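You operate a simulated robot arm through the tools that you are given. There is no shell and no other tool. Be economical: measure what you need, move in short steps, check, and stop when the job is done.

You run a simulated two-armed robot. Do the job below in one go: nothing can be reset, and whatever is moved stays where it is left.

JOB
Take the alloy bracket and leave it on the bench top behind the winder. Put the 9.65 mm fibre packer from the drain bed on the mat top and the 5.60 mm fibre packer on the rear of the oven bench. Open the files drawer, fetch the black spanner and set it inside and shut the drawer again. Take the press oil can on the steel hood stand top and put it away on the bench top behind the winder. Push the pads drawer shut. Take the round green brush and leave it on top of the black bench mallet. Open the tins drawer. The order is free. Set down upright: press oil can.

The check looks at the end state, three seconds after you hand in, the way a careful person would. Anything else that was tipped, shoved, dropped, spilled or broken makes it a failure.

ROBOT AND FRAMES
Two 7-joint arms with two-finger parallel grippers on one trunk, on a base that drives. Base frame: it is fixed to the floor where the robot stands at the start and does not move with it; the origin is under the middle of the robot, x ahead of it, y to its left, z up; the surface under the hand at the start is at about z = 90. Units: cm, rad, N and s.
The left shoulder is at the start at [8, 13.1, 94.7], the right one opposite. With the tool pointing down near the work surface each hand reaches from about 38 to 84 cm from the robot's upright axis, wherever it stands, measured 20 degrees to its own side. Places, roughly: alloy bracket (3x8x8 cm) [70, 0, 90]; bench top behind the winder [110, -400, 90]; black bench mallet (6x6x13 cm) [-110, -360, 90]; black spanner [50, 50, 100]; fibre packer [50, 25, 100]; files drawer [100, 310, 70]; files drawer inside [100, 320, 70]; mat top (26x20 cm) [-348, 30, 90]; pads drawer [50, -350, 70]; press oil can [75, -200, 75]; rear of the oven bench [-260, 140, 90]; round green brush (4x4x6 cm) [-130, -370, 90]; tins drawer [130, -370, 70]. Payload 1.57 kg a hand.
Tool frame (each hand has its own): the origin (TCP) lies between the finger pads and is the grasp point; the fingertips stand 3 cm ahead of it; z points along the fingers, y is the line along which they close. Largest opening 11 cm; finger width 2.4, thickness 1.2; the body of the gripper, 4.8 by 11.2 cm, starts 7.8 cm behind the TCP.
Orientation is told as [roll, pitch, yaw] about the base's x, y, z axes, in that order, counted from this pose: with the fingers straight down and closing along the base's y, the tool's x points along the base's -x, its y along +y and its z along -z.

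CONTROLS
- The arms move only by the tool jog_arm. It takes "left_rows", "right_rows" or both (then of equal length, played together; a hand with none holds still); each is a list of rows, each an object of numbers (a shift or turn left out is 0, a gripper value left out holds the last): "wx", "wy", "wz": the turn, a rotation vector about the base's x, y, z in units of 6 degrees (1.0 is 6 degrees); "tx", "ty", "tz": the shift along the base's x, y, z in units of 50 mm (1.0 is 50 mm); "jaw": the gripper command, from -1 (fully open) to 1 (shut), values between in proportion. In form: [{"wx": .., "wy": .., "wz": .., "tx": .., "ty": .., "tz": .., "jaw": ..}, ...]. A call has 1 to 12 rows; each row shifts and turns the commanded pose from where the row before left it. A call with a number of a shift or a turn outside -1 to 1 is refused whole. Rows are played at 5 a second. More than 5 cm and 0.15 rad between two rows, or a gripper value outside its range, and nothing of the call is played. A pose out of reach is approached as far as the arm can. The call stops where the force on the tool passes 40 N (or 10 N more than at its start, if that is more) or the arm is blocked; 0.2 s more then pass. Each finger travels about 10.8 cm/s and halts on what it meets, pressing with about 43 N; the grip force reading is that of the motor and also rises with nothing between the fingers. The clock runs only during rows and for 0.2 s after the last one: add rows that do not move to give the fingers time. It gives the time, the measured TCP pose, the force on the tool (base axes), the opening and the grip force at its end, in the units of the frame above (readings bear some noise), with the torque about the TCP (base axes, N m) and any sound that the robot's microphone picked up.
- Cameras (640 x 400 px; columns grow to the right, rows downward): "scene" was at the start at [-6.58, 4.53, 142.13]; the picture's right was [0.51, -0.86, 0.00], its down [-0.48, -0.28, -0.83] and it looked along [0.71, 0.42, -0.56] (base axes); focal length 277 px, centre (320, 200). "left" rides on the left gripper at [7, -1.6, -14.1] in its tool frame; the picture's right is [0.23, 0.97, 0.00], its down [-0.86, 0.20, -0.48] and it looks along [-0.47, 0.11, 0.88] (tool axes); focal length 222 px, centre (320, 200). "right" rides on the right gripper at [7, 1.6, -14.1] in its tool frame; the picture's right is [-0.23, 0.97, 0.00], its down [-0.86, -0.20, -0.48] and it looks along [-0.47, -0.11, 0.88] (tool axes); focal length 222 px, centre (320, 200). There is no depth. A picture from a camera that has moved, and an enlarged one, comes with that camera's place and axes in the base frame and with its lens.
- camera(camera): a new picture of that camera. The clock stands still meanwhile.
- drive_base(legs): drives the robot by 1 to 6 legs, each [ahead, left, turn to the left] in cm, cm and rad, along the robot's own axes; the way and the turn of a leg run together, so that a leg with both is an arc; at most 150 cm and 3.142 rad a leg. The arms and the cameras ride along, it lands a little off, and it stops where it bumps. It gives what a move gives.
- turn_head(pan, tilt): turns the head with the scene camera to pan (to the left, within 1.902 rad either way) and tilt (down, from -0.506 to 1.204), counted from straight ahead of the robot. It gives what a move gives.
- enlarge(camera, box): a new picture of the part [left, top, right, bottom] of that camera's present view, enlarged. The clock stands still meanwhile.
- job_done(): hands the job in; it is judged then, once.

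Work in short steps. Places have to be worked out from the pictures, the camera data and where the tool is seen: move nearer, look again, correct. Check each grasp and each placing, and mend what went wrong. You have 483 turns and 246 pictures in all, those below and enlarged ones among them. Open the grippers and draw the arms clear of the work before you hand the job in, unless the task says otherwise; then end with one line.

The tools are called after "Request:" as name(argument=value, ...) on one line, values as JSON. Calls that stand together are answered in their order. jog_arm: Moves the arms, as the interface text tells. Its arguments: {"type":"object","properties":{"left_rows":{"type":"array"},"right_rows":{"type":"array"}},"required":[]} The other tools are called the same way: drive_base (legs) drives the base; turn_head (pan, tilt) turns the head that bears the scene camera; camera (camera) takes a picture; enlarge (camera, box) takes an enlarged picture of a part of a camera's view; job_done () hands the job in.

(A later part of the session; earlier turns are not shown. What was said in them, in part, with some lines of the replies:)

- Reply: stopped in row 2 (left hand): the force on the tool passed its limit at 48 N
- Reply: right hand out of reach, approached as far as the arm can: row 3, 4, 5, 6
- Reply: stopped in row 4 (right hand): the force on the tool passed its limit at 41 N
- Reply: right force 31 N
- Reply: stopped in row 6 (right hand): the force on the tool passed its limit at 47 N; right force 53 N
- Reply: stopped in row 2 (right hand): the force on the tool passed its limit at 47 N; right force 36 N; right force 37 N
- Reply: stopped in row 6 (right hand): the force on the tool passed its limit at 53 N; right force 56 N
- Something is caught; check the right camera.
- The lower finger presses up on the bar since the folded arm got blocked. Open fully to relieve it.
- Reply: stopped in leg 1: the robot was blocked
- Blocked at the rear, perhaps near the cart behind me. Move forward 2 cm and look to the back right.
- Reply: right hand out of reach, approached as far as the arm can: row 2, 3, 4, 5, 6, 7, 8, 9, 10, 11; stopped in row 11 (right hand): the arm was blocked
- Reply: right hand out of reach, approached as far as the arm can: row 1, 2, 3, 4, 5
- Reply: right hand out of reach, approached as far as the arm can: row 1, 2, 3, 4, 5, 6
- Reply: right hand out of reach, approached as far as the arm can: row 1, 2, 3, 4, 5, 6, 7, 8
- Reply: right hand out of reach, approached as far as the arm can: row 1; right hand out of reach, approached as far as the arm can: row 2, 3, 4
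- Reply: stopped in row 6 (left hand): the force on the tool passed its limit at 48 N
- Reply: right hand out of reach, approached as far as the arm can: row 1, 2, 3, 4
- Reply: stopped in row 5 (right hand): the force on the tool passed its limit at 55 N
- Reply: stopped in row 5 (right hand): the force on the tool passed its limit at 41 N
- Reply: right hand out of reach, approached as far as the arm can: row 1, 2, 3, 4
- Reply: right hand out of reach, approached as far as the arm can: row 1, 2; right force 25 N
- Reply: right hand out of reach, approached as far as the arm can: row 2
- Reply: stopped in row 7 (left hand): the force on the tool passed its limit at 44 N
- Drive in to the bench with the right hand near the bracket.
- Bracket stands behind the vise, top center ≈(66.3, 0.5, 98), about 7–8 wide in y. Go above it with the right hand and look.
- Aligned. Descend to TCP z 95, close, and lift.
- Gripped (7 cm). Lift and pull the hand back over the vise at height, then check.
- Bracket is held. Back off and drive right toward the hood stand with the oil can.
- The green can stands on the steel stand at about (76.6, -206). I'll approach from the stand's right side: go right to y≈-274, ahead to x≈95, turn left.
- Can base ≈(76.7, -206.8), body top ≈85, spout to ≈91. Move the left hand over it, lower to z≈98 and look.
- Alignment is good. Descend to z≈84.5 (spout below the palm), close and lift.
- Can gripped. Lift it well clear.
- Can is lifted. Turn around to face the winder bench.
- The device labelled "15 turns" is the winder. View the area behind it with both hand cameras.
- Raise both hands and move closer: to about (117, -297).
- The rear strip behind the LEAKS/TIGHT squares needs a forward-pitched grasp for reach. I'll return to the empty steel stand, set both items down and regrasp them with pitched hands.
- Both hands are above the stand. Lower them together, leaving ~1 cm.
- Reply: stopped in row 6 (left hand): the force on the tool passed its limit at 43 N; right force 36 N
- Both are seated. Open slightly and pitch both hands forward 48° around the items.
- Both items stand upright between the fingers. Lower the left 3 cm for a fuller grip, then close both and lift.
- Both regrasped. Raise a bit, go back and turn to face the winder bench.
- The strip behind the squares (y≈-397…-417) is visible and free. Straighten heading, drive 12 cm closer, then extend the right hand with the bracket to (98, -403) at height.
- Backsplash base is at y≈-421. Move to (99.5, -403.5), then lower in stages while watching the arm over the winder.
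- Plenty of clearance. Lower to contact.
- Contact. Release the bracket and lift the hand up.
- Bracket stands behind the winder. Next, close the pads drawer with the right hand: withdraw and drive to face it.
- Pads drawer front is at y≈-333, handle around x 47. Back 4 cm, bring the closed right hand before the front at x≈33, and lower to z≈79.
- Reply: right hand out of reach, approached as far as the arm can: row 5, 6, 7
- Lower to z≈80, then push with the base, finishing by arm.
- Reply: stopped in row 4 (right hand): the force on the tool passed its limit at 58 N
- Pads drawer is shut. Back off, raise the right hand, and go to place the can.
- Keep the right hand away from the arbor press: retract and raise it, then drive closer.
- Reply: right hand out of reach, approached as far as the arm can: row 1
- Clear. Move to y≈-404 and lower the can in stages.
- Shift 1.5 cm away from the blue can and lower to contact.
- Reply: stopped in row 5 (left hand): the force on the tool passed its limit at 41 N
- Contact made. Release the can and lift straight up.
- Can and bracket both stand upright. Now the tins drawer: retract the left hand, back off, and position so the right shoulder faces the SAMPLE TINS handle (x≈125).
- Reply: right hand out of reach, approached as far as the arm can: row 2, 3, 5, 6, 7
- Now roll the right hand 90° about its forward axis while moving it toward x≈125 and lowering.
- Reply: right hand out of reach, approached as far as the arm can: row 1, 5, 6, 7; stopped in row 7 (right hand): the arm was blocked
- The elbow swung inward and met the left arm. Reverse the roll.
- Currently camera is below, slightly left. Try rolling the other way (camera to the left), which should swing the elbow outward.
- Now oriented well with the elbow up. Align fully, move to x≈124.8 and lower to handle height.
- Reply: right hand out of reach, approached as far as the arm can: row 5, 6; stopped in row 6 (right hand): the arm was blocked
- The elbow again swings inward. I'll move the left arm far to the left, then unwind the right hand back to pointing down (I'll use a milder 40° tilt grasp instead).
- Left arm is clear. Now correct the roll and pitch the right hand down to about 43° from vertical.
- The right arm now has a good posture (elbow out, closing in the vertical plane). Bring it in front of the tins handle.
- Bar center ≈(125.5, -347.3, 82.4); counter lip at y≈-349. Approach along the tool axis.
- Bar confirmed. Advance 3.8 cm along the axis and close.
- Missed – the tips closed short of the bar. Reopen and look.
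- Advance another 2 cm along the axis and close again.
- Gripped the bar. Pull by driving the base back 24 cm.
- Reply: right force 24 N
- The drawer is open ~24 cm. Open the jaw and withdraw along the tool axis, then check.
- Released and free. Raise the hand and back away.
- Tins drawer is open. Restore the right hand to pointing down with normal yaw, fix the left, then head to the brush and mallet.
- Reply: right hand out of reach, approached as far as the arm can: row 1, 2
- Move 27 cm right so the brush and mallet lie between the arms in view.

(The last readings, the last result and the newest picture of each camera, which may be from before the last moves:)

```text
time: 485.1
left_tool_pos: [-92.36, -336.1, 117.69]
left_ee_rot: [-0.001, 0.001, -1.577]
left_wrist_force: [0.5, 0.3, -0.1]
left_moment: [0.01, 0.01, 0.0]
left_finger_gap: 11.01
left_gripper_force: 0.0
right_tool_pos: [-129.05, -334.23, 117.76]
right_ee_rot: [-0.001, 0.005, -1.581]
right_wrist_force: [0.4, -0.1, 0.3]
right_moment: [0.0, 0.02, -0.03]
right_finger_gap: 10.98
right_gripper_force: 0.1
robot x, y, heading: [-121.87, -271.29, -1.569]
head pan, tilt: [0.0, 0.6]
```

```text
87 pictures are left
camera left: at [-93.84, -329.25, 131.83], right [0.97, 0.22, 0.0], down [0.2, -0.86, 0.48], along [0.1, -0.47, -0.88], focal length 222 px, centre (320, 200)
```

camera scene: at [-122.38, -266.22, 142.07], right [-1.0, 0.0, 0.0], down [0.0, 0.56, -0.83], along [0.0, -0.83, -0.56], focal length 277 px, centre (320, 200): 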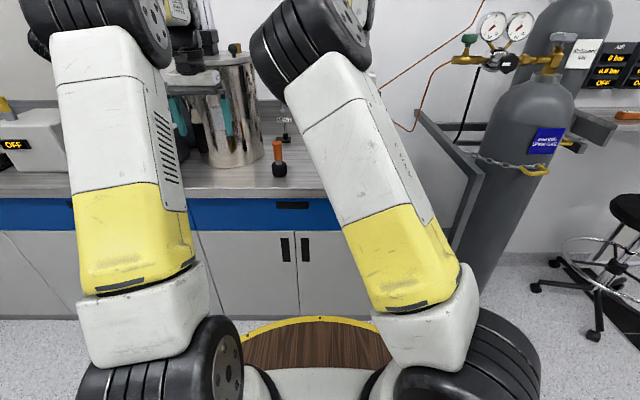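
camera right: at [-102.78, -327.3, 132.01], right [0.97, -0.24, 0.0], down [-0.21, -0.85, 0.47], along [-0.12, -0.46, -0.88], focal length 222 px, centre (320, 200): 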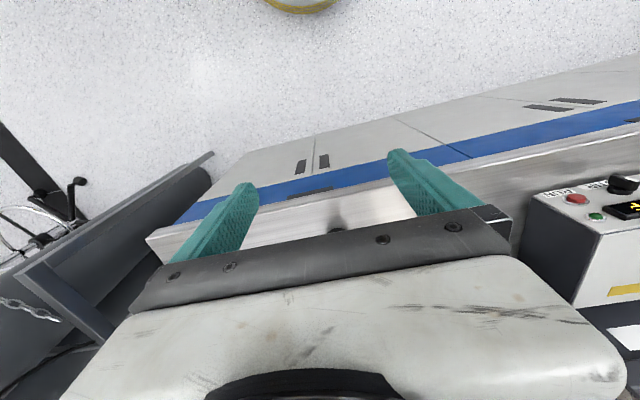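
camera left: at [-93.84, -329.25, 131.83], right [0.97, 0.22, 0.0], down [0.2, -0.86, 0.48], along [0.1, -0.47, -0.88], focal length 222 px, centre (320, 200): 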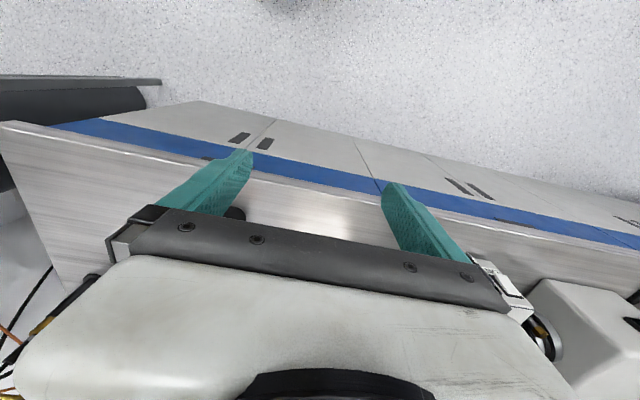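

Request:
enlarge(camera="scene", box=[230, 90, 350, 200])

Request:
turn_head(pan=-0.35, tilt=0.6)

Request:
jog_arm(right_rows=[{"tx": -0.8}, {"tx": -0.8}, {"tx": -0.8}, {"tx": -0.8}, {}])

Request:
camera(camera="scene")

Request:
camera(camera="right")

```text
3.64 times, centred on (290, 145) of scene
camera zoom: at [-122.38, -266.22, 142.07], right [-1.0, 0.0, 0.0], down [0.0, 0.56, -0.83], along [0.0, -0.83, -0.56], focal length 1006 px, centre (429, 400)
```

zoom: 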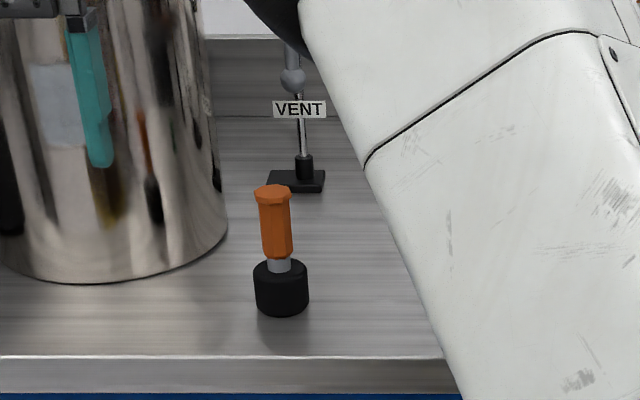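

```text
time: 486.0
left_tool_pos: [-92.27, -336.25, 117.71]
left_ee_rot: [-0.002, 0.002, -1.577]
left_wrist_force: [0.3, 0.3, 0.6]
left_moment: [0.0, -0.02, -0.02]
left_finger_gap: 11.01
left_gripper_force: 0.0
right_tool_pos: [-129.11, -334.21, 117.65]
right_ee_rot: [0.0, 0.004, -1.582]
right_wrist_force: [0.0, 0.2, -0.7]
right_moment: [0.01, 0.01, 0.01]
right_finger_gap: 11.01
right_gripper_force: 0.0
robot x, y, heading: [-122.36, -271.18, -1.568]
head pan, tilt: [-0.351, 0.6]
```

```text
time: 487.2
left_tool_pos: [-92.24, -336.24, 117.63]
left_ee_rot: [-0.002, 0.003, -1.576]
left_wrist_force: [-0.3, -0.3, 0.5]
left_moment: [0.02, 0.02, -0.01]
left_finger_gap: 11.02
left_gripper_force: 0.1
right_tool_pos: [-133.15, -334.18, 117.59]
right_ee_rot: [-0.001, 0.001, -1.579]
right_wrist_force: [1.1, 0.4, -0.2]
right_moment: [0.01, -0.02, 0.03]
right_finger_gap: 10.99
right_gripper_force: 0.1
right hand out of reach, approached as far as the arm can: row 1, 2, 3, 4
robot x, y, heading: [-122.14, -271.46, -1.567]
head pan, tilt: [-0.351, 0.6]
```

```text
85 pictures are left
camera scene: at [-125.42, -265.69, 142.06], right [-0.94, 0.34, 0.0], down [0.19, 0.53, -0.82], along [-0.28, -0.78, -0.57], focal length 277 px, centre (320, 200)
```

scene: 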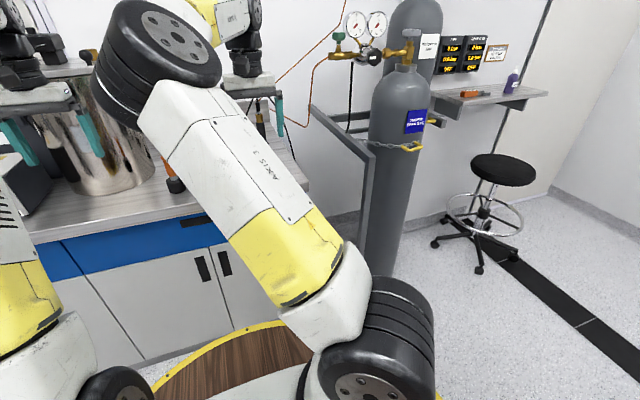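

```text
84 pictures are left
camera right: at [-131.36, -327.15, 131.97], right [0.97, -0.24, 0.0], down [-0.21, -0.85, 0.48], along [-0.11, -0.46, -0.88], focal length 222 px, centre (320, 200)
```

right: 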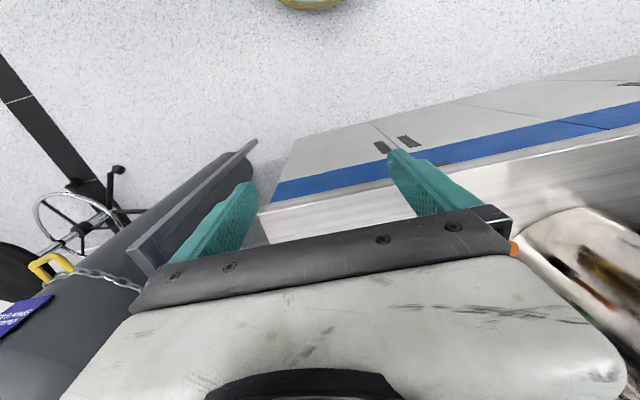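

The mallet stands head-down with its handle top at about (-106.9, -360.4, 103.5). The right arm is in an awkward posture; shift away and unwind it first.

Request:
drive_base(legs=[[0, 30, 0]])

Request:
jog_arm(right_rows=[{"wz": -1, "tz": 0.2}, {"wz": -1, "tz": 0.2}, {"wz": -1, "tz": 0.2}, {"wz": -1}, {"wz": -1}, {"wz": -1}, {"wz": -1}, {"wz": -1}, {"wz": -1}, {"wz": -1}, {"wz": -1}, {"wz": -1}])

Request:
jog_arm(right_rows=[{"tx": -0.6}, {"tx": -0.6}, {"tx": -0.6}, {"tx": -0.6}, {"tx": -0.6}, {}])

Request:
turn_head(pan=-0.2, tilt=0.6)

Request:
camera(camera="scene")

```text
time: 489.2
left_tool_pos: [-62.84, -336.3, 117.67]
left_ee_rot: [-0.003, 0.002, -1.58]
left_wrist_force: [0.1, -0.1, 0.1]
left_moment: [-0.02, -0.01, -0.02]
left_finger_gap: 10.98
left_gripper_force: 0.2
right_tool_pos: [-103.58, -334.14, 117.61]
right_ee_rot: [-0.001, 0.001, -1.584]
right_wrist_force: [-0.1, -0.1, 0.2]
right_moment: [-0.01, -0.04, 0.01]
right_finger_gap: 10.98
right_gripper_force: 0.0
robot x, y, heading: [-92.6, -271.23, -1.577]
head pan, tilt: [-0.351, 0.6]
```

```text
time: 491.8
left_tool_pos: [-62.92, -336.42, 117.74]
left_ee_rot: [-0.002, 0.002, -1.578]
left_wrist_force: [0.0, -0.2, -0.4]
left_moment: [-0.01, 0.02, -0.03]
left_finger_gap: 10.99
left_gripper_force: 0.0
right_tool_pos: [-99.51, -334.03, 123.3]
right_ee_rot: [-0.002, 0.003, -2.843]
right_wrist_force: [-0.5, 0.7, 0.0]
right_moment: [-0.02, 0.01, -0.02]
right_finger_gap: 11.02
right_gripper_force: 0.1
right hand out of reach, approached as far as the arm can: row 1, 2, 3
robot x, y, heading: [-92.34, -271.62, -1.573]
head pan, tilt: [-0.351, 0.6]
```

```text
time: 493.2
left_tool_pos: [-62.82, -336.44, 117.69]
left_ee_rot: [-0.003, 0.0, -1.578]
left_wrist_force: [0.4, 0.7, -0.6]
left_moment: [-0.01, -0.01, 0.0]
left_finger_gap: 11.01
left_gripper_force: 0.0
right_tool_pos: [-106.8, -331.53, 123.31]
right_ee_rot: [0.001, 0.0, -2.842]
right_wrist_force: [-0.1, 0.0, -0.2]
right_moment: [0.05, -0.02, 0.03]
right_finger_gap: 11.0
right_gripper_force: 0.1
right hand out of reach, approached as far as the arm can: row 1, 4, 5
robot x, y, heading: [-92.25, -271.3, -1.575]
head pan, tilt: [-0.351, 0.6]
```

```text
time: 493.9
left_tool_pos: [-62.83, -336.41, 117.67]
left_ee_rot: [-0.001, 0.003, -1.58]
left_wrist_force: [-0.6, -0.8, 0.6]
left_moment: [-0.01, -0.01, 0.02]
left_finger_gap: 11.01
left_gripper_force: 0.1
right_tool_pos: [-106.99, -331.51, 123.2]
right_ee_rot: [0.002, 0.0, -2.84]
right_wrist_force: [1.2, -0.5, -1.0]
right_moment: [0.02, 0.01, -0.01]
right_finger_gap: 10.99
right_gripper_force: 0.0
robot x, y, heading: [-92.39, -271.29, -1.579]
head pan, tilt: [-0.201, 0.6]
```

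```text
83 pictures are left
camera scene: at [-94.35, -266.07, 142.06], right [-0.98, 0.2, 0.0], down [0.11, 0.55, -0.82], along [-0.17, -0.81, -0.57], focal length 277 px, centre (320, 200)
```

scene: 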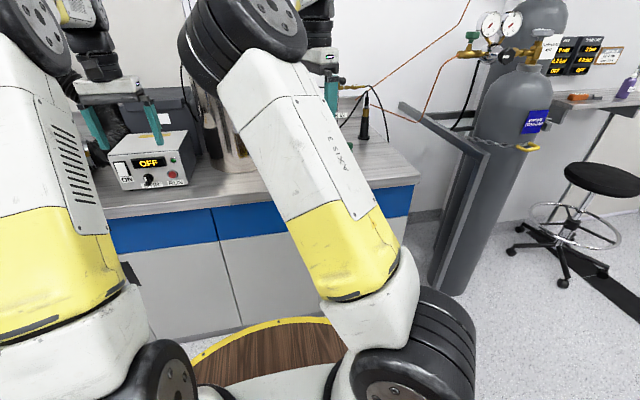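

Retrace the unwinding: yaw to camera-left, pitch up, move outward, then pitch down and yaw back.

Request:
jog_arm(right_rows=[{"wz": -1}, {"wz": -1}, {"wz": -0.9}, {"wx": -1}, {"wx": -1}, {"wx": -1}, {"wx": -1}, {"wx": -1}, {"wx": -1}, {"wx": -1}, {"wx": -1}, {}])

Request:
jog_arm(right_rows=[{"tx": -0.6}, {"tx": -0.6}, {"tx": -0.6}, {"tx": -0.6}, {"tx": -0.6}, {"tx": -0.6}, {}])

Request:
camera(camera="scene")

```text
time: 496.5
left_tool_pos: [-62.8, -336.29, 117.65]
left_ee_rot: [-0.002, 0.001, -1.58]
left_wrist_force: [-0.3, -0.3, -0.7]
left_moment: [0.01, 0.01, 0.0]
left_finger_gap: 10.99
left_gripper_force: 0.1
right_tool_pos: [-106.7, -331.6, 123.27]
right_ee_rot: [0.838, 0.004, 3.14]
right_wrist_force: [0.4, 0.4, 0.5]
right_moment: [0.0, 0.02, -0.01]
right_finger_gap: 11.03
right_gripper_force: 0.0
right hand out of reach, approached as far as the arm can: row 2
robot x, y, heading: [-92.26, -271.77, -1.576]
head pan, tilt: [-0.201, 0.6]
```

```text
time: 498.1
left_tool_pos: [-62.75, -336.38, 117.83]
left_ee_rot: [-0.002, 0.001, -1.579]
left_wrist_force: [0.0, 0.4, -0.5]
left_moment: [0.0, 0.04, 0.0]
left_finger_gap: 10.99
left_gripper_force: 0.0
right_tool_pos: [-124.94, -331.56, 123.45]
right_ee_rot: [0.836, 0.004, 3.141]
right_wrist_force: [0.2, 0.0, 0.4]
right_moment: [-0.02, 0.01, -0.03]
right_finger_gap: 10.98
right_gripper_force: 0.0
robot x, y, heading: [-92.21, -271.6, -1.572]
head pan, tilt: [-0.201, 0.6]
```

```text
82 pictures are left
camera scene: at [-94.35, -266.06, 142.06], right [-0.98, 0.2, 0.0], down [0.11, 0.55, -0.82], along [-0.17, -0.81, -0.57], focal length 277 px, centre (320, 200)
```

scene: 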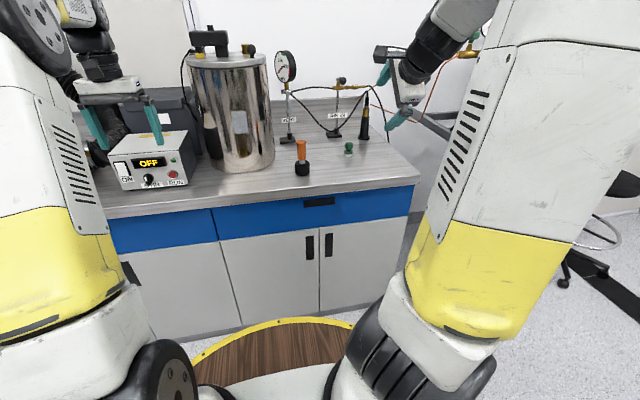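

Elbow is out and both the mallet and brush are visible. Pitch down and yaw back to normal; enlarge the view meanwhile.

Request:
enlarge(camera="scene", box=[270, 110, 410, 200])

Request:
jog_arm(right_rows=[{"wx": 1}, {"wx": 1}, {"wx": 1}, {"wx": 1}, {"wx": 1}, {"wx": 1}, {"wx": 1}, {"wx": 1}, {"wz": 1}, {"wz": 1}, {"wz": 1}, {"wz": 1}])

Request:
jog_arm(right_rows=[{"wz": 1}, {"wz": 1}, {"wz": 1}, {"wz": 1}, {"wz": 1}, {"wz": 1}, {"wz": 1}, {"wz": 1}, {"wz": 1}, {"wz": 1}, {"wz": 1}, {}])

Request:
camera(camera="scene")

```text
4.44 times, centred on (340, 155) of scene
camera zoom: at [-94.35, -266.06, 142.06], right [-0.98, 0.2, 0.0], down [0.11, 0.55, -0.82], along [-0.17, -0.81, -0.57], focal length 1230 px, centre (231, 400)
```

zoom: 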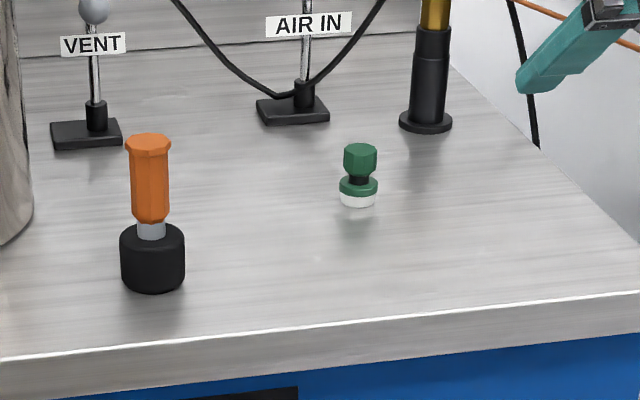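

```text
time: 500.7
left_tool_pos: [-63.0, -336.36, 117.82]
left_ee_rot: [-0.002, 0.002, -1.579]
left_wrist_force: [0.3, 0.1, 0.5]
left_moment: [0.0, -0.01, 0.02]
left_finger_gap: 11.01
left_gripper_force: 0.1
right_tool_pos: [-124.9, -331.57, 123.4]
right_ee_rot: [-0.001, 0.002, -2.723]
right_wrist_force: [-0.8, 0.0, 0.2]
right_moment: [0.03, 0.03, 0.01]
right_finger_gap: 11.02
right_gripper_force: 0.0
robot x, y, heading: [-92.36, -271.34, -1.576]
head pan, tilt: [-0.201, 0.6]
```

```text
time: 503.3
left_tool_pos: [-62.75, -336.33, 117.64]
left_ee_rot: [-0.002, 0.002, -1.58]
left_wrist_force: [-0.1, -0.1, 0.7]
left_moment: [-0.01, 0.02, 0.0]
left_finger_gap: 11.0
left_gripper_force: 0.1
right_tool_pos: [-124.8, -331.64, 123.54]
right_ee_rot: [-0.002, 0.002, -1.575]
right_wrist_force: [-0.4, 0.1, 0.2]
right_moment: [0.01, -0.01, 0.0]
right_finger_gap: 10.98
right_gripper_force: 0.0
robot x, y, heading: [-92.21, -271.67, -1.579]
head pan, tilt: [-0.201, 0.6]
```

```text
80 pictures are left
camera scene: at [-94.35, -266.07, 142.06], right [-0.98, 0.2, 0.0], down [0.11, 0.55, -0.82], along [-0.17, -0.81, -0.57], focal length 277 px, centre (320, 200)
```

scene: 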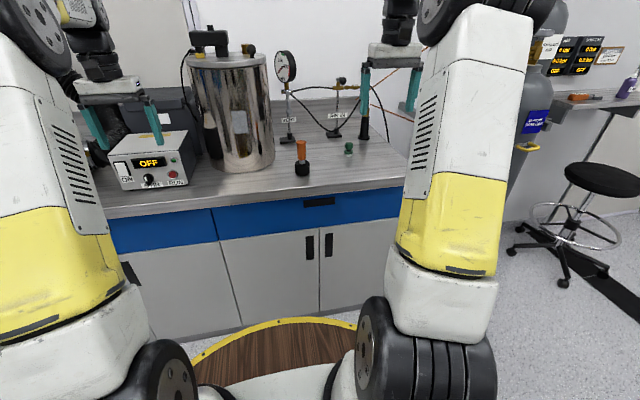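

Posture is normal again. Brush ≈(-128.5, -370), 6 cm tall, standing bristles-down; mallet handle top ≈(-107, -360, 102.3). Drive in and look with the right hand.

Request:
jog_arm(right_rows=[{"tx": 0.8}, {"tx": 0.8}, {}])

Request:
drive_base(legs=[[22, -17, 0.006]])

Request:
camera(camera="right")

Request:
camera(camera="scene")

```text
time: 504.1
left_tool_pos: [-62.85, -336.34, 117.72]
left_ee_rot: [-0.001, 0.002, -1.58]
left_wrist_force: [0.2, 0.4, 1.2]
left_moment: [0.01, -0.01, 0.0]
left_finger_gap: 11.02
left_gripper_force: 0.1
right_tool_pos: [-116.65, -331.5, 123.64]
right_ee_rot: [-0.003, 0.002, -1.576]
right_wrist_force: [0.4, -0.2, 0.2]
right_moment: [-0.03, 0.01, 0.03]
right_finger_gap: 11.0
right_gripper_force: 0.2
robot x, y, heading: [-92.52, -271.14, -1.579]
head pan, tilt: [-0.201, 0.6]
```

```text
time: 506.0
left_tool_pos: [-78.99, -357.82, 117.63]
left_ee_rot: [-0.003, -0.001, -1.57]
left_wrist_force: [0.2, -0.2, 0.1]
left_moment: [-0.02, -0.02, 0.01]
left_finger_gap: 11.02
left_gripper_force: 0.1
right_tool_pos: [-133.05, -353.45, 123.57]
right_ee_rot: [-0.002, 0.001, -1.567]
right_wrist_force: [0.5, 1.0, 0.1]
right_moment: [0.02, -0.01, 0.01]
right_finger_gap: 10.98
right_gripper_force: 0.0
robot x, y, heading: [-109.5, -292.81, -1.562]
head pan, tilt: [-0.201, 0.6]
```

```text
79 pictures are left
camera right: at [-131.48, -346.49, 137.88], right [0.98, -0.22, 0.0], down [-0.19, -0.86, 0.48], along [-0.11, -0.46, -0.88], focal length 222 px, centre (320, 200)
```

right: 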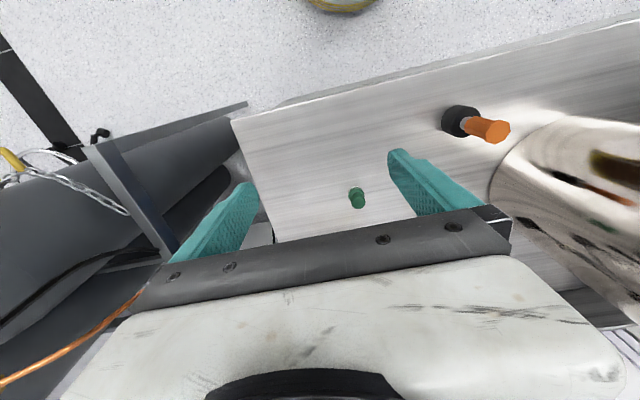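

```text
78 pictures are left
camera scene: at [-111.32, -287.83, 142.06], right [-0.98, 0.19, 0.0], down [0.11, 0.55, -0.82], along [-0.16, -0.81, -0.57], focal length 277 px, centre (320, 200)
```

scene: 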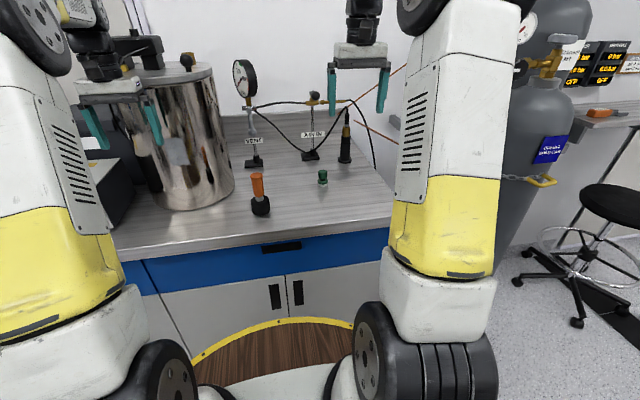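

Left hand is near the steel drum, so retract it. Move the right hand above the brush at (-128.7, -370.4) and lower to z≈107.

Request:
jog_arm(left_rows=[{"ty": 0.8}, {"ty": 0.8}, {"ty": 0.6}, {}, {}, {}, {}, {}, {}], right_rows=[{}, {"ty": -0.85, "tx": 0.22}, {"ty": -0.85, "tx": 0.22}, {"ty": -0.85, "tx": 0.22}, {"ty": -0.83, "tx": 0.2}, {"tz": -0.8}, {"tz": -0.8}, {"tz": -0.8}, {"tz": -0.8}])

Request:
camera(camera="right")

Request:
camera(camera="scene")

```text
time: 508.0
left_tool_pos: [-79.12, -346.81, 117.86]
left_ee_rot: [-0.001, 0.001, -1.57]
left_wrist_force: [-0.5, 0.7, 0.3]
left_moment: [0.0, -0.01, -0.02]
left_finger_gap: 10.97
left_gripper_force: 0.1
right_tool_pos: [-129.6, -364.87, 106.66]
right_ee_rot: [0.001, 0.0, -1.565]
right_wrist_force: [-0.2, 0.8, 0.1]
right_moment: [0.0, 0.02, 0.04]
right_finger_gap: 11.02
right_gripper_force: 0.0
right hand out of reach, approached as far as the arm can: row 4, 5
robot x, y, heading: [-108.99, -292.86, -1.561]
head pan, tilt: [-0.201, 0.6]
```

```text
77 pictures are left
camera right: at [-128.03, -357.8, 120.85], right [0.97, -0.22, 0.0], down [-0.19, -0.86, 0.48], along [-0.11, -0.47, -0.88], focal length 222 px, centre (320, 200)
```

right: 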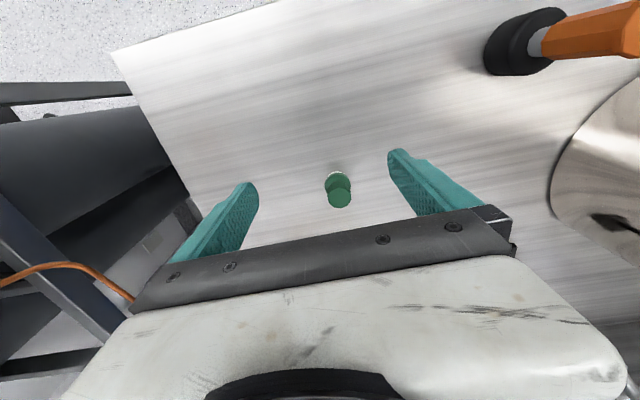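

```text
76 pictures are left
camera scene: at [-111.32, -287.83, 142.06], right [-0.98, 0.19, 0.0], down [0.11, 0.55, -0.83], along [-0.16, -0.81, -0.56], focal length 277 px, centre (320, 200)
```

scene: 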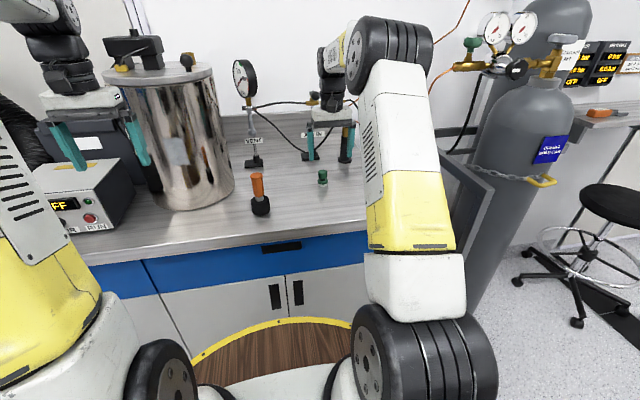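

Reach is limited; drive 6 cm closer, then fine-align.

Request:
drive_base(legs=[[6, 0, -0.008]])

Request:
camera(camera="right")

```text
time: 509.0
left_tool_pos: [-79.45, -353.18, 117.81]
left_ee_rot: [-0.002, 0.0, -1.579]
left_wrist_force: [-0.1, 1.1, -0.1]
left_moment: [0.03, 0.02, 0.02]
left_finger_gap: 11.02
left_gripper_force: 0.1
right_tool_pos: [-130.16, -370.74, 106.64]
right_ee_rot: [-0.003, 0.001, -1.574]
right_wrist_force: [-0.2, 0.2, -0.5]
right_moment: [0.01, 0.0, 0.0]
right_finger_gap: 11.0
right_gripper_force: 0.1
robot x, y, heading: [-109.25, -299.32, -1.577]
head pan, tilt: [-0.201, 0.6]
```

```text
75 pictures are left
camera right: at [-128.56, -363.71, 120.89], right [0.97, -0.23, 0.0], down [-0.2, -0.86, 0.48], along [-0.11, -0.46, -0.88], focal length 222 px, centre (320, 200)
```

right: 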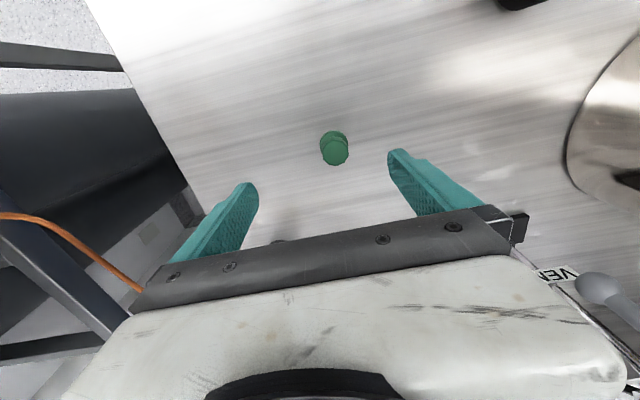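

Knob top ≈(-128.6, -370.8, 96.7). Align, descend to z≈96 and grip.

Request:
jog_arm(right_rows=[{"tx": 0.32, "tz": -0.5}, {"tz": -0.8}, {"tz": -0.5}, {"tz": -0.3}, {}])

Request:
camera(camera="right")

```text
time: 510.2
left_tool_pos: [-79.45, -353.12, 117.77]
left_ee_rot: [-0.002, 0.001, -1.578]
left_wrist_force: [-0.2, -0.5, -0.8]
left_moment: [0.02, -0.03, -0.04]
left_finger_gap: 11.02
left_gripper_force: 0.0
right_tool_pos: [-128.62, -370.87, 96.1]
right_ee_rot: [-0.002, 0.003, -1.573]
right_wrist_force: [0.4, -0.8, -1.0]
right_moment: [0.0, 0.01, 0.0]
right_finger_gap: 11.0
right_gripper_force: 0.0
robot x, y, heading: [-109.01, -299.2, -1.573]
head pan, tilt: [-0.201, 0.6]
```

```text
74 pictures are left
camera right: at [-126.94, -363.79, 110.33], right [0.97, -0.23, 0.0], down [-0.2, -0.86, 0.48], along [-0.11, -0.46, -0.88], focal length 222 px, centre (320, 200)
```

right: 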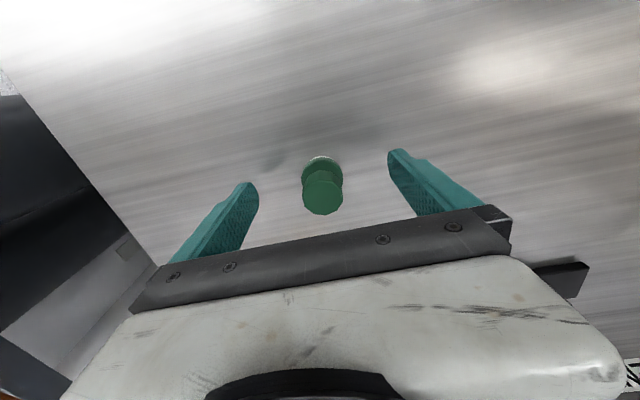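

Aligned. Close and lift.

Request:
jog_arm(right_rows=[{"jaw": 1}, {}, {}, {}, {}, {}])

Request:
jog_arm(right_rows=[{"tz": 0.3}, {"tz": 0.6}, {"tz": 0.8}, {"tz": 0.8}, {"tz": 0.8}, {"tz": 0.6}, {}])

Request:
camera(camera="right")

```text
time: 511.6
left_tool_pos: [-79.46, -353.17, 117.81]
left_ee_rot: [-0.002, 0.002, -1.58]
left_wrist_force: [0.1, -0.8, -0.3]
left_moment: [-0.03, -0.01, 0.0]
left_finger_gap: 11.0
left_gripper_force: 0.0
right_tool_pos: [-128.61, -370.79, 96.03]
right_ee_rot: [0.0, 0.001, -1.573]
right_wrist_force: [0.3, 0.3, -0.1]
right_moment: [-0.02, 0.02, -0.01]
right_finger_gap: 2.99
right_gripper_force: 40.1
robot x, y, heading: [-109.43, -299.05, -1.57]
head pan, tilt: [-0.201, 0.6]
```

```text
time: 513.2
left_tool_pos: [-79.52, -353.18, 117.75]
left_ee_rot: [0.0, 0.003, -1.579]
left_wrist_force: [0.4, -1.0, -0.9]
left_moment: [-0.02, 0.05, 0.01]
left_finger_gap: 11.03
left_gripper_force: 0.0
right_tool_pos: [-128.52, -371.03, 115.57]
right_ee_rot: [-0.001, 0.004, -1.572]
right_wrist_force: [0.7, 0.3, -0.8]
right_moment: [0.03, 0.03, -0.01]
right_finger_gap: 3.01
right_gripper_force: 39.4
robot x, y, heading: [-109.25, -299.35, -1.577]
head pan, tilt: [-0.201, 0.6]
```

```text
73 pictures are left
camera right: at [-126.88, -363.97, 129.8], right [0.97, -0.23, 0.0], down [-0.2, -0.86, 0.48], along [-0.11, -0.46, -0.88], focal length 222 px, centre (320, 200)
```

right: 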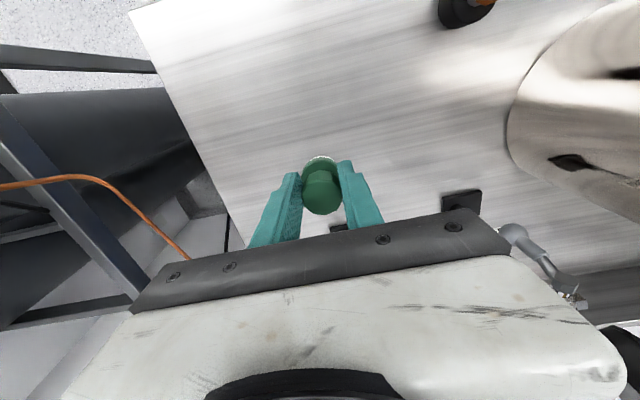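

Brush held (bottom is 6.05 cm below TCP). Measure the mallet top precisely with the scene and left cameras.

Request:
turn_head(pan=0.0, tilt=0.6)

Request:
enlarge(camera="scene", box=[250, 100, 410, 240])

Request:
camera(camera="left")

```text
time: 513.9
left_tool_pos: [-79.51, -353.09, 117.8]
left_ee_rot: [0.0, 0.003, -1.58]
left_wrist_force: [0.7, 0.8, -0.5]
left_moment: [0.02, -0.04, -0.02]
left_finger_gap: 11.0
left_gripper_force: 0.2
right_tool_pos: [-128.52, -370.89, 115.48]
right_ee_rot: [-0.001, 0.002, -1.575]
right_wrist_force: [-0.2, 0.7, -0.1]
right_moment: [0.0, -0.02, 0.02]
right_finger_gap: 3.0
right_gripper_force: 39.7
robot x, y, heading: [-109.34, -299.31, -1.571]
head pan, tilt: [0.0, 0.6]
```

```text
2.86 times, centred on (330, 170) of scene
camera zoom: at [-109.51, -294.07, 142.06], right [-1.0, 0.0, 0.0], down [0.0, 0.57, -0.82], along [0.0, -0.82, -0.57], focal length 790 px, centre (291, 286)
```

zoom: 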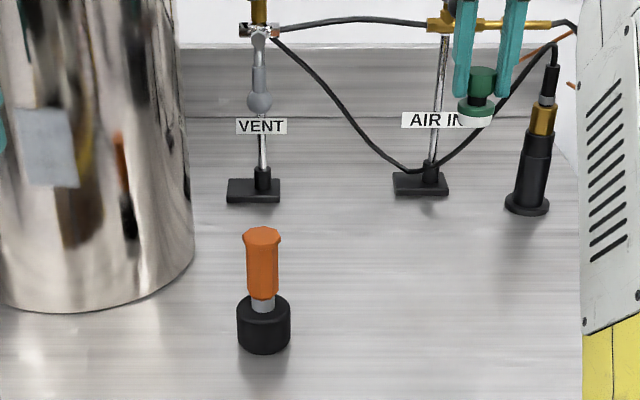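

```text
71 pictures are left
camera left: at [-81.02, -346.21, 131.87], right [0.98, 0.22, 0.0], down [0.19, -0.86, 0.48], along [0.1, -0.47, -0.88], focal length 222 px, centre (320, 200)
```

left: 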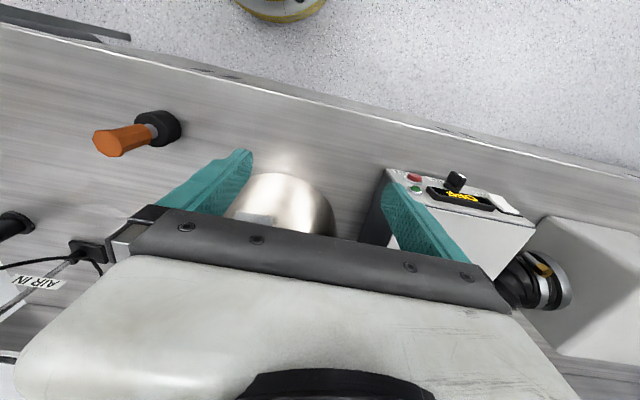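

Mallet top ≈(-106.7, -359.6, 102.7); brush axis coincides with the TCP. Move above it at z≈116.

Request:
jog_arm(right_rows=[{"ty": 0.55, "tx": 0.55}, {"ty": 0.55, "tx": 0.6}, {"ty": 0.55, "tx": 0.6}, {"ty": 0.55, "tx": 0.6}, {"tx": 0.7}, {"tx": 0.7}, {"tx": 0.5}, {}, {}])

Request:
enlarge(camera="scene", box=[240, 90, 400, 230])

Request:
camera(camera="right")

```text
time: 515.9
left_tool_pos: [-79.5, -353.2, 117.69]
left_ee_rot: [-0.001, 0.002, -1.58]
left_wrist_force: [-0.2, 0.2, -0.4]
left_moment: [-0.03, 0.02, 0.02]
left_finger_gap: 11.0
left_gripper_force: 0.0
right_tool_pos: [-107.29, -359.68, 115.43]
right_ee_rot: [-0.002, 0.002, -1.574]
right_wrist_force: [-0.1, -0.6, -0.3]
right_moment: [0.01, -0.01, 0.03]
right_finger_gap: 3.01
right_gripper_force: 39.5
robot x, y, heading: [-109.32, -298.91, -1.575]
head pan, tilt: [0.0, 0.6]
```

```text
2.86 times, centred on (320, 160) of scene
camera zoom: at [-109.5, -294.07, 142.06], right [-1.0, 0.0, 0.0], down [0.0, 0.57, -0.82], along [0.0, -0.82, -0.57], focal length 790 px, centre (320, 314)
```

zoom: 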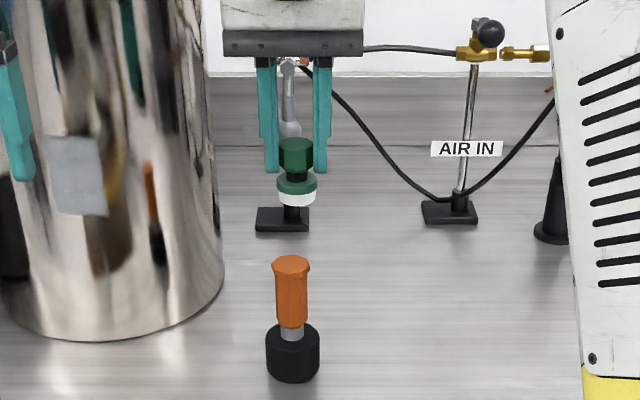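

```text
69 pictures are left
camera right: at [-105.62, -352.68, 129.76], right [0.97, -0.23, 0.0], down [-0.2, -0.86, 0.48], along [-0.11, -0.46, -0.88], focal length 222 px, centre (320, 200)
```

right: 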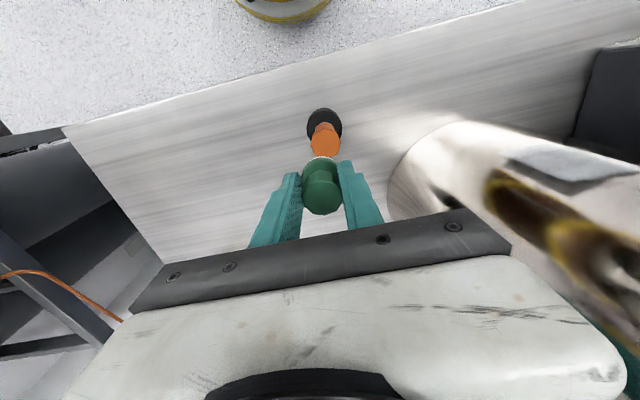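

In view the brush is ~0.7 cm to the side and ~0.4 cm too far. Correct and lower to ~1.5 cm above the mallet top.

Request:
jog_arm(right_rows=[{"tx": 0.14, "ty": 0.08}, {"tz": -0.5}, {"tz": -0.5}, {}, {}])

Request:
enlarge(camera="scene", box=[270, 130, 350, 230])

Request:
enlarge(camera="left", box=[40, 80, 220, 200])

```text
time: 517.1
left_tool_pos: [-79.42, -353.09, 117.77]
left_ee_rot: [-0.001, 0.001, -1.581]
left_wrist_force: [-0.3, -1.0, 0.3]
left_moment: [0.01, -0.02, -0.01]
left_finger_gap: 11.0
left_gripper_force: 0.0
right_tool_pos: [-106.62, -359.22, 110.52]
right_ee_rot: [-0.001, 0.002, -1.573]
right_wrist_force: [-0.7, 0.0, -0.8]
right_moment: [0.01, 0.04, 0.02]
right_finger_gap: 3.04
right_gripper_force: 39.4
robot x, y, heading: [-109.5, -299.07, -1.573]
head pan, tilt: [0.0, 0.6]
```

```text
4.00 times, centred on (310, 180) of scene
camera zoom: at [-109.5, -294.07, 142.06], right [-1.0, 0.0, 0.0], down [0.0, 0.57, -0.82], along [0.0, -0.82, -0.57], focal length 1107 px, centre (360, 280)
```

zoom: 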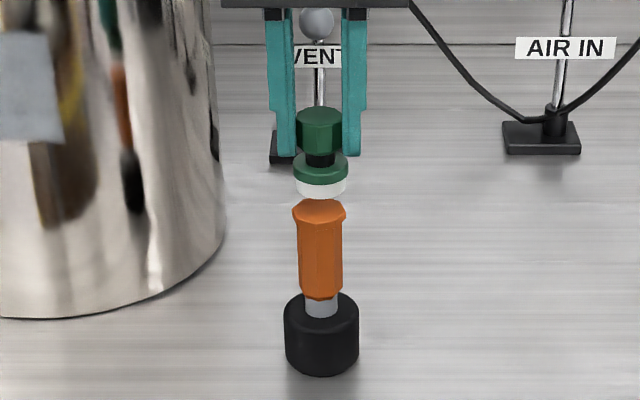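

```text
3.33 times, centred on (130, 140) of left
camera zoom: at [-81.02, -346.21, 131.87], right [0.98, 0.22, 0.0], down [0.19, -0.86, 0.48], along [0.1, -0.47, -0.88], focal length 740 px, centre (953, 400)
```

zoom: 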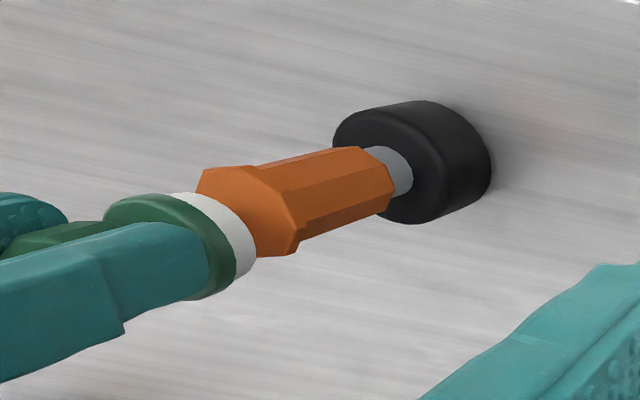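

Sideways aligned; it's about 0.3–0.4 cm too far back. Correct and lower in small steps.

Request:
jog_arm(right_rows=[{"ty": 0.07}, {"tz": -0.2}, {}, {}])

Request:
enlarge(camera="left", box=[40, 80, 220, 200])

Request:
enlarge(camera="scene", box=[280, 140, 340, 215])

```text
time: 518.1
left_tool_pos: [-79.52, -353.07, 117.75]
left_ee_rot: [0.0, 0.002, -1.58]
left_wrist_force: [-0.5, 0.4, 0.0]
left_moment: [-0.01, 0.02, 0.03]
left_finger_gap: 10.99
left_gripper_force: 0.0
right_tool_pos: [-106.66, -358.94, 109.56]
right_ee_rot: [-0.003, 0.003, -1.575]
right_wrist_force: [0.8, 0.5, -0.5]
right_moment: [0.0, -0.04, -0.01]
right_finger_gap: 3.02
right_gripper_force: 39.2
robot x, y, heading: [-109.1, -299.0, -1.572]
head pan, tilt: [0.0, 0.6]
```

```text
3.33 times, centred on (130, 140) of left
camera zoom: at [-81.02, -346.21, 131.87], right [0.98, 0.22, 0.0], down [0.19, -0.86, 0.48], along [0.1, -0.47, -0.88], focal length 740 px, centre (953, 400)
```

zoom: 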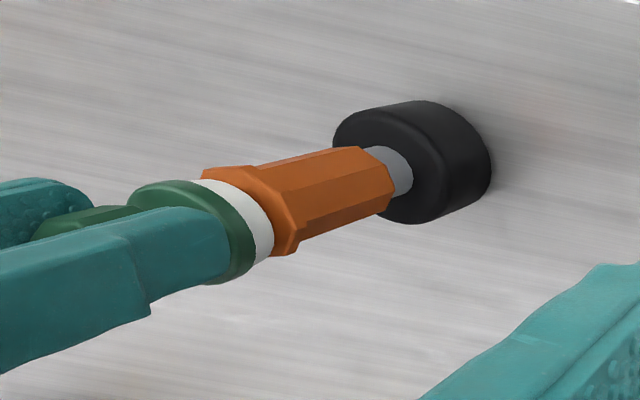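

```text
5.33 times, centred on (310, 178) of scene
camera zoom: at [-109.5, -294.07, 142.06], right [-1.0, 0.0, 0.0], down [0.0, 0.57, -0.82], along [0.0, -0.82, -0.57], focal length 1476 px, centre (373, 320)
```

zoom: 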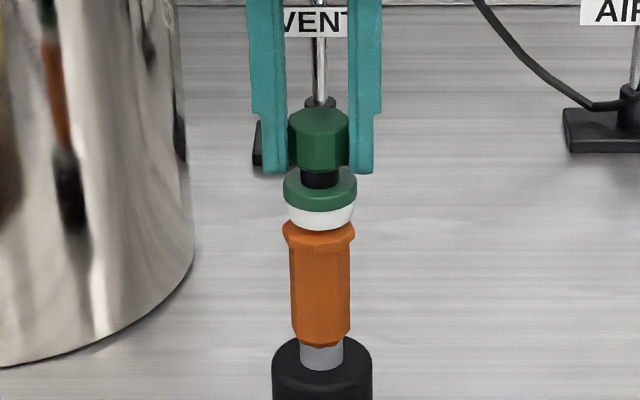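

Aligned in both views. Lower in tiny steps to contact.

Request:
jog_arm(right_rows=[{"tz": -0.06}, {"tz": -0.04}, {}, {}])

Request:
jog_arm(right_rows=[{"tz": -0.04}, {}, {}])

Request:
enlarge(camera="scene", box=[280, 140, 340, 215])

```text
time: 519.1
left_tool_pos: [-79.47, -353.15, 117.73]
left_ee_rot: [-0.001, 0.001, -1.58]
left_wrist_force: [0.2, 0.2, 1.0]
left_moment: [-0.02, -0.03, -0.03]
left_finger_gap: 11.01
left_gripper_force: 0.0
right_tool_pos: [-106.71, -358.95, 109.17]
right_ee_rot: [-0.002, 0.001, -1.574]
right_wrist_force: [-0.4, -0.2, 0.2]
right_moment: [-0.01, 0.0, 0.01]
right_finger_gap: 3.03
right_gripper_force: 39.8
robot x, y, heading: [-109.09, -299.13, -1.567]
head pan, tilt: [0.0, 0.6]
```

```text
time: 519.9
left_tool_pos: [-79.45, -353.08, 117.84]
left_ee_rot: [-0.002, 0.0, -1.578]
left_wrist_force: [-0.8, 0.0, -0.3]
left_moment: [-0.04, 0.0, -0.01]
left_finger_gap: 10.98
left_gripper_force: 0.0
right_tool_pos: [-106.58, -359.01, 109.05]
right_ee_rot: [0.0, 0.0, -1.575]
right_wrist_force: [-1.7, 0.8, 14.3]
right_moment: [-0.03, 0.1, 0.0]
right_finger_gap: 3.0
right_gripper_force: 39.5
robot x, y, heading: [-109.5, -298.95, -1.572]
head pan, tilt: [0.0, 0.6]
```

```text
5.33 times, centred on (310, 178) of scene
camera zoom: at [-109.51, -294.02, 142.06], right [-1.0, 0.0, 0.0], down [0.0, 0.56, -0.83], along [0.0, -0.83, -0.56], focal length 1476 px, centre (373, 320)
```

zoom: 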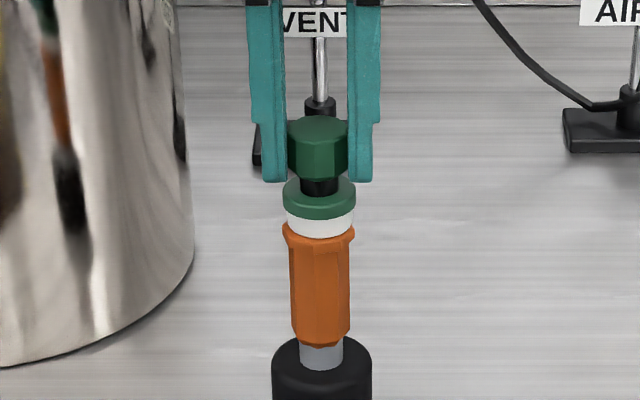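

Contact (14 N). Ease 1 mm, open the fingers slightly and lift straight up.

Request:
jog_arm(right_rows=[{"tz": 0.02}, {}])

Request:
jog_arm(right_rows=[{"jaw": 0.2}, {}, {}, {}])

Request:
enlarge(camera="scene", box=[280, 140, 340, 215])

```text
time: 520.5
left_tool_pos: [-79.53, -353.12, 117.78]
left_ee_rot: [-0.001, 0.001, -1.579]
left_wrist_force: [0.0, -0.3, 0.3]
left_moment: [-0.03, 0.01, 0.0]
left_finger_gap: 10.99
left_gripper_force: 0.1
right_tool_pos: [-106.65, -359.05, 109.08]
right_ee_rot: [-0.001, 0.003, -1.574]
right_wrist_force: [-1.4, -1.9, 10.3]
right_moment: [-0.18, 0.06, -0.01]
right_finger_gap: 3.03
right_gripper_force: 39.8
robot x, y, heading: [-109.31, -299.3, -1.573]
head pan, tilt: [0.0, 0.6]
```

```text
time: 521.5
left_tool_pos: [-79.49, -352.99, 117.7]
left_ee_rot: [-0.001, 0.003, -1.58]
left_wrist_force: [0.4, 0.1, -0.1]
left_moment: [0.0, 0.02, 0.01]
left_finger_gap: 11.01
left_gripper_force: 0.0
right_tool_pos: [-106.64, -359.1, 108.99]
right_ee_rot: [-0.002, 0.002, -1.575]
right_wrist_force: [0.0, 0.8, 0.8]
right_moment: [0.0, -0.03, 0.02]
right_finger_gap: 4.38
right_gripper_force: 0.0
robot x, y, heading: [-109.44, -299.41, -1.572]
head pan, tilt: [0.0, 0.6]
```

```text
5.33 times, centred on (310, 178) of scene
camera zoom: at [-109.5, -294.06, 142.06], right [-1.0, 0.0, 0.0], down [0.0, 0.57, -0.82], along [0.0, -0.82, -0.57], focal length 1476 px, centre (373, 320)
```

zoom: 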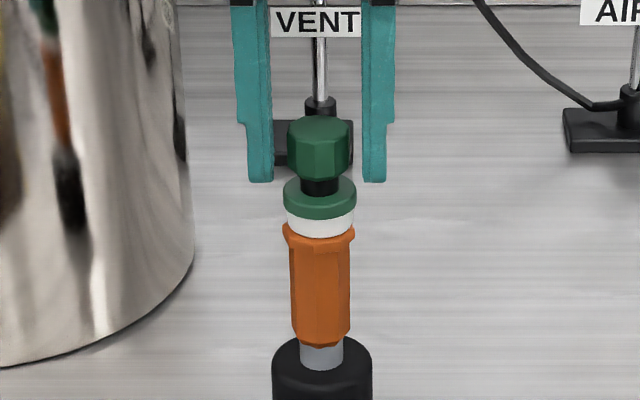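

Brush stands steadily on the mallet. Lift the hand straight up.

Request:
jog_arm(right_rows=[{"tz": 0.2}, {"tz": 0.4}, {"tz": 0.6}, {"tz": 0.8}, {"tz": 0.6}, {}])

Request:
drive_base(legs=[[-30, 0, 0]])

Request:
camera(camera="scene")

Request:
enlarge(camera="scene", box=[250, 90, 350, 170])

```text
time: 522.9
left_tool_pos: [-79.53, -353.13, 117.78]
left_ee_rot: [-0.002, 0.003, -1.579]
left_wrist_force: [-0.1, -0.2, -0.6]
left_moment: [0.04, -0.02, 0.0]
left_finger_gap: 11.0
left_gripper_force: 0.1
right_tool_pos: [-106.64, -359.11, 122.08]
right_ee_rot: [-0.002, 0.005, -1.573]
right_wrist_force: [0.2, 1.0, 0.2]
right_moment: [-0.01, -0.01, -0.02]
right_finger_gap: 4.4
right_gripper_force: 0.1
robot x, y, heading: [-108.83, -299.12, -1.568]
head pan, tilt: [0.0, 0.6]
```

```text
time: 524.9
left_tool_pos: [-79.52, -323.85, 117.77]
left_ee_rot: [-0.002, 0.002, -1.578]
left_wrist_force: [0.8, -0.2, -0.4]
left_moment: [-0.01, 0.0, 0.0]
left_finger_gap: 11.02
left_gripper_force: 0.1
right_tool_pos: [-106.47, -329.74, 122.06]
right_ee_rot: [-0.003, 0.003, -1.572]
right_wrist_force: [-0.1, -0.8, 0.9]
right_moment: [-0.02, -0.02, 0.0]
right_finger_gap: 4.4
right_gripper_force: 0.1
robot x, y, heading: [-109.23, -269.93, -1.57]
head pan, tilt: [0.0, 0.6]
```

```text
62 pictures are left
camera scene: at [-109.44, -264.85, 142.06], right [-1.0, 0.0, 0.0], down [0.0, 0.57, -0.82], along [0.0, -0.82, -0.57], focal length 277 px, centre (320, 200)
```

scene: 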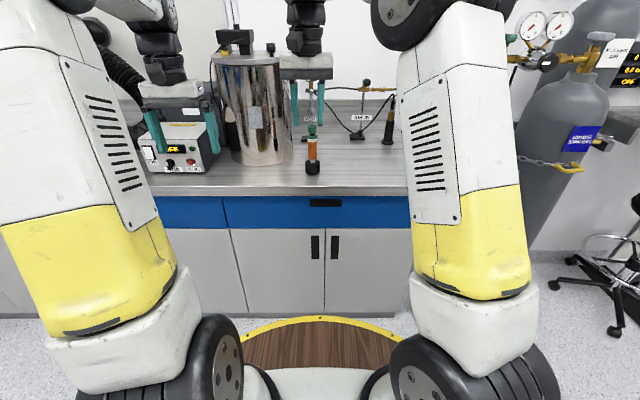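

```text
5.00 times, centred on (300, 130) of scene
camera zoom: at [-109.44, -264.85, 142.06], right [-1.0, 0.0, 0.0], down [0.0, 0.57, -0.82], along [0.0, -0.82, -0.57], focal length 1383 px, centre (420, 550)
```

zoom: 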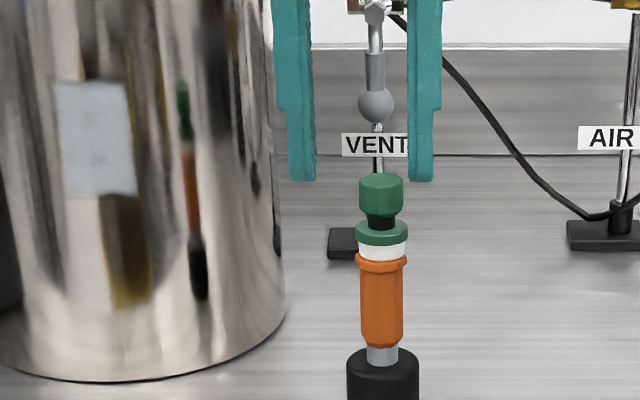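

Brush is standing on the mallet. A last look toward the pads/tins drawers and winder to verify.

Request:
turn_head(pan=1.0, tilt=0.3)

Request:
camera(camera="scene")

Request:
enlarge(camera="scene", box=[160, 130, 400, 280])

```text
time: 526.2
left_tool_pos: [-79.48, -324.03, 117.79]
left_ee_rot: [-0.001, 0.001, -1.58]
left_wrist_force: [0.3, 0.2, -1.1]
left_moment: [-0.01, -0.01, -0.02]
left_finger_gap: 10.99
left_gripper_force: 0.1
right_tool_pos: [-106.56, -329.86, 122.05]
right_ee_rot: [-0.002, 0.002, -1.575]
right_wrist_force: [0.2, 0.2, 1.0]
right_moment: [0.02, 0.01, 0.02]
right_finger_gap: 4.43
right_gripper_force: 0.0
robot x, y, heading: [-109.29, -269.66, -1.576]
head pan, tilt: [1.0, 0.3]
```

```text
60 pictures are left
camera scene: at [-101.58, -261.07, 144.81], right [-0.54, -0.84, 0.0], down [-0.25, 0.16, -0.96], along [0.8, -0.52, -0.3], focal length 277 px, centre (320, 200)
```

scene: 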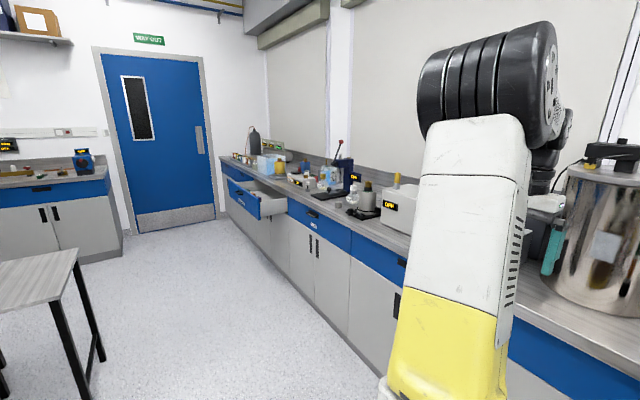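

```text
2.67 times, centred on (280, 205) of scene
camera zoom: at [-101.58, -261.07, 144.81], right [-0.54, -0.84, 0.0], down [-0.25, 0.16, -0.96], along [0.8, -0.52, -0.3], focal length 738 px, centre (427, 187)
```

zoom: 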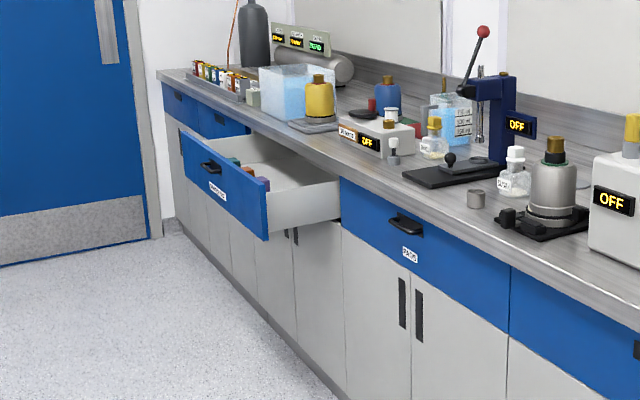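

Tins drawer is open and the pads drawer is flush shut. Open the right gripper fully and hand in.

Request:
jog_arm(right_rows=[{"jaw": -1}, {}, {}])

Request:
job_done()

```text
time: 527.0
left_tool_pos: [-79.51, -323.91, 117.63]
left_ee_rot: [-0.002, 0.002, -1.58]
left_wrist_force: [-0.4, 0.3, 0.5]
left_moment: [0.01, 0.0, 0.02]
left_finger_gap: 11.03
left_gripper_force: 0.1
right_tool_pos: [-106.66, -329.76, 122.23]
right_ee_rot: [-0.001, 0.002, -1.575]
right_wrist_force: [0.9, -0.1, 0.1]
right_moment: [0.0, 0.0, -0.01]
right_finger_gap: 10.99
right_gripper_force: 0.1
robot x, y, heading: [-109.58, -270.16, -1.573]
head pan, tilt: [1.0, 0.3]
```

```text
The job is handed in.
```

All parts of the job are done and handed in. One thing to know: the base bumped the cart beside the start bench while backing off the files drawer; its items still looked upright afterwards, but I can't rule out that the cart shifted slightly.
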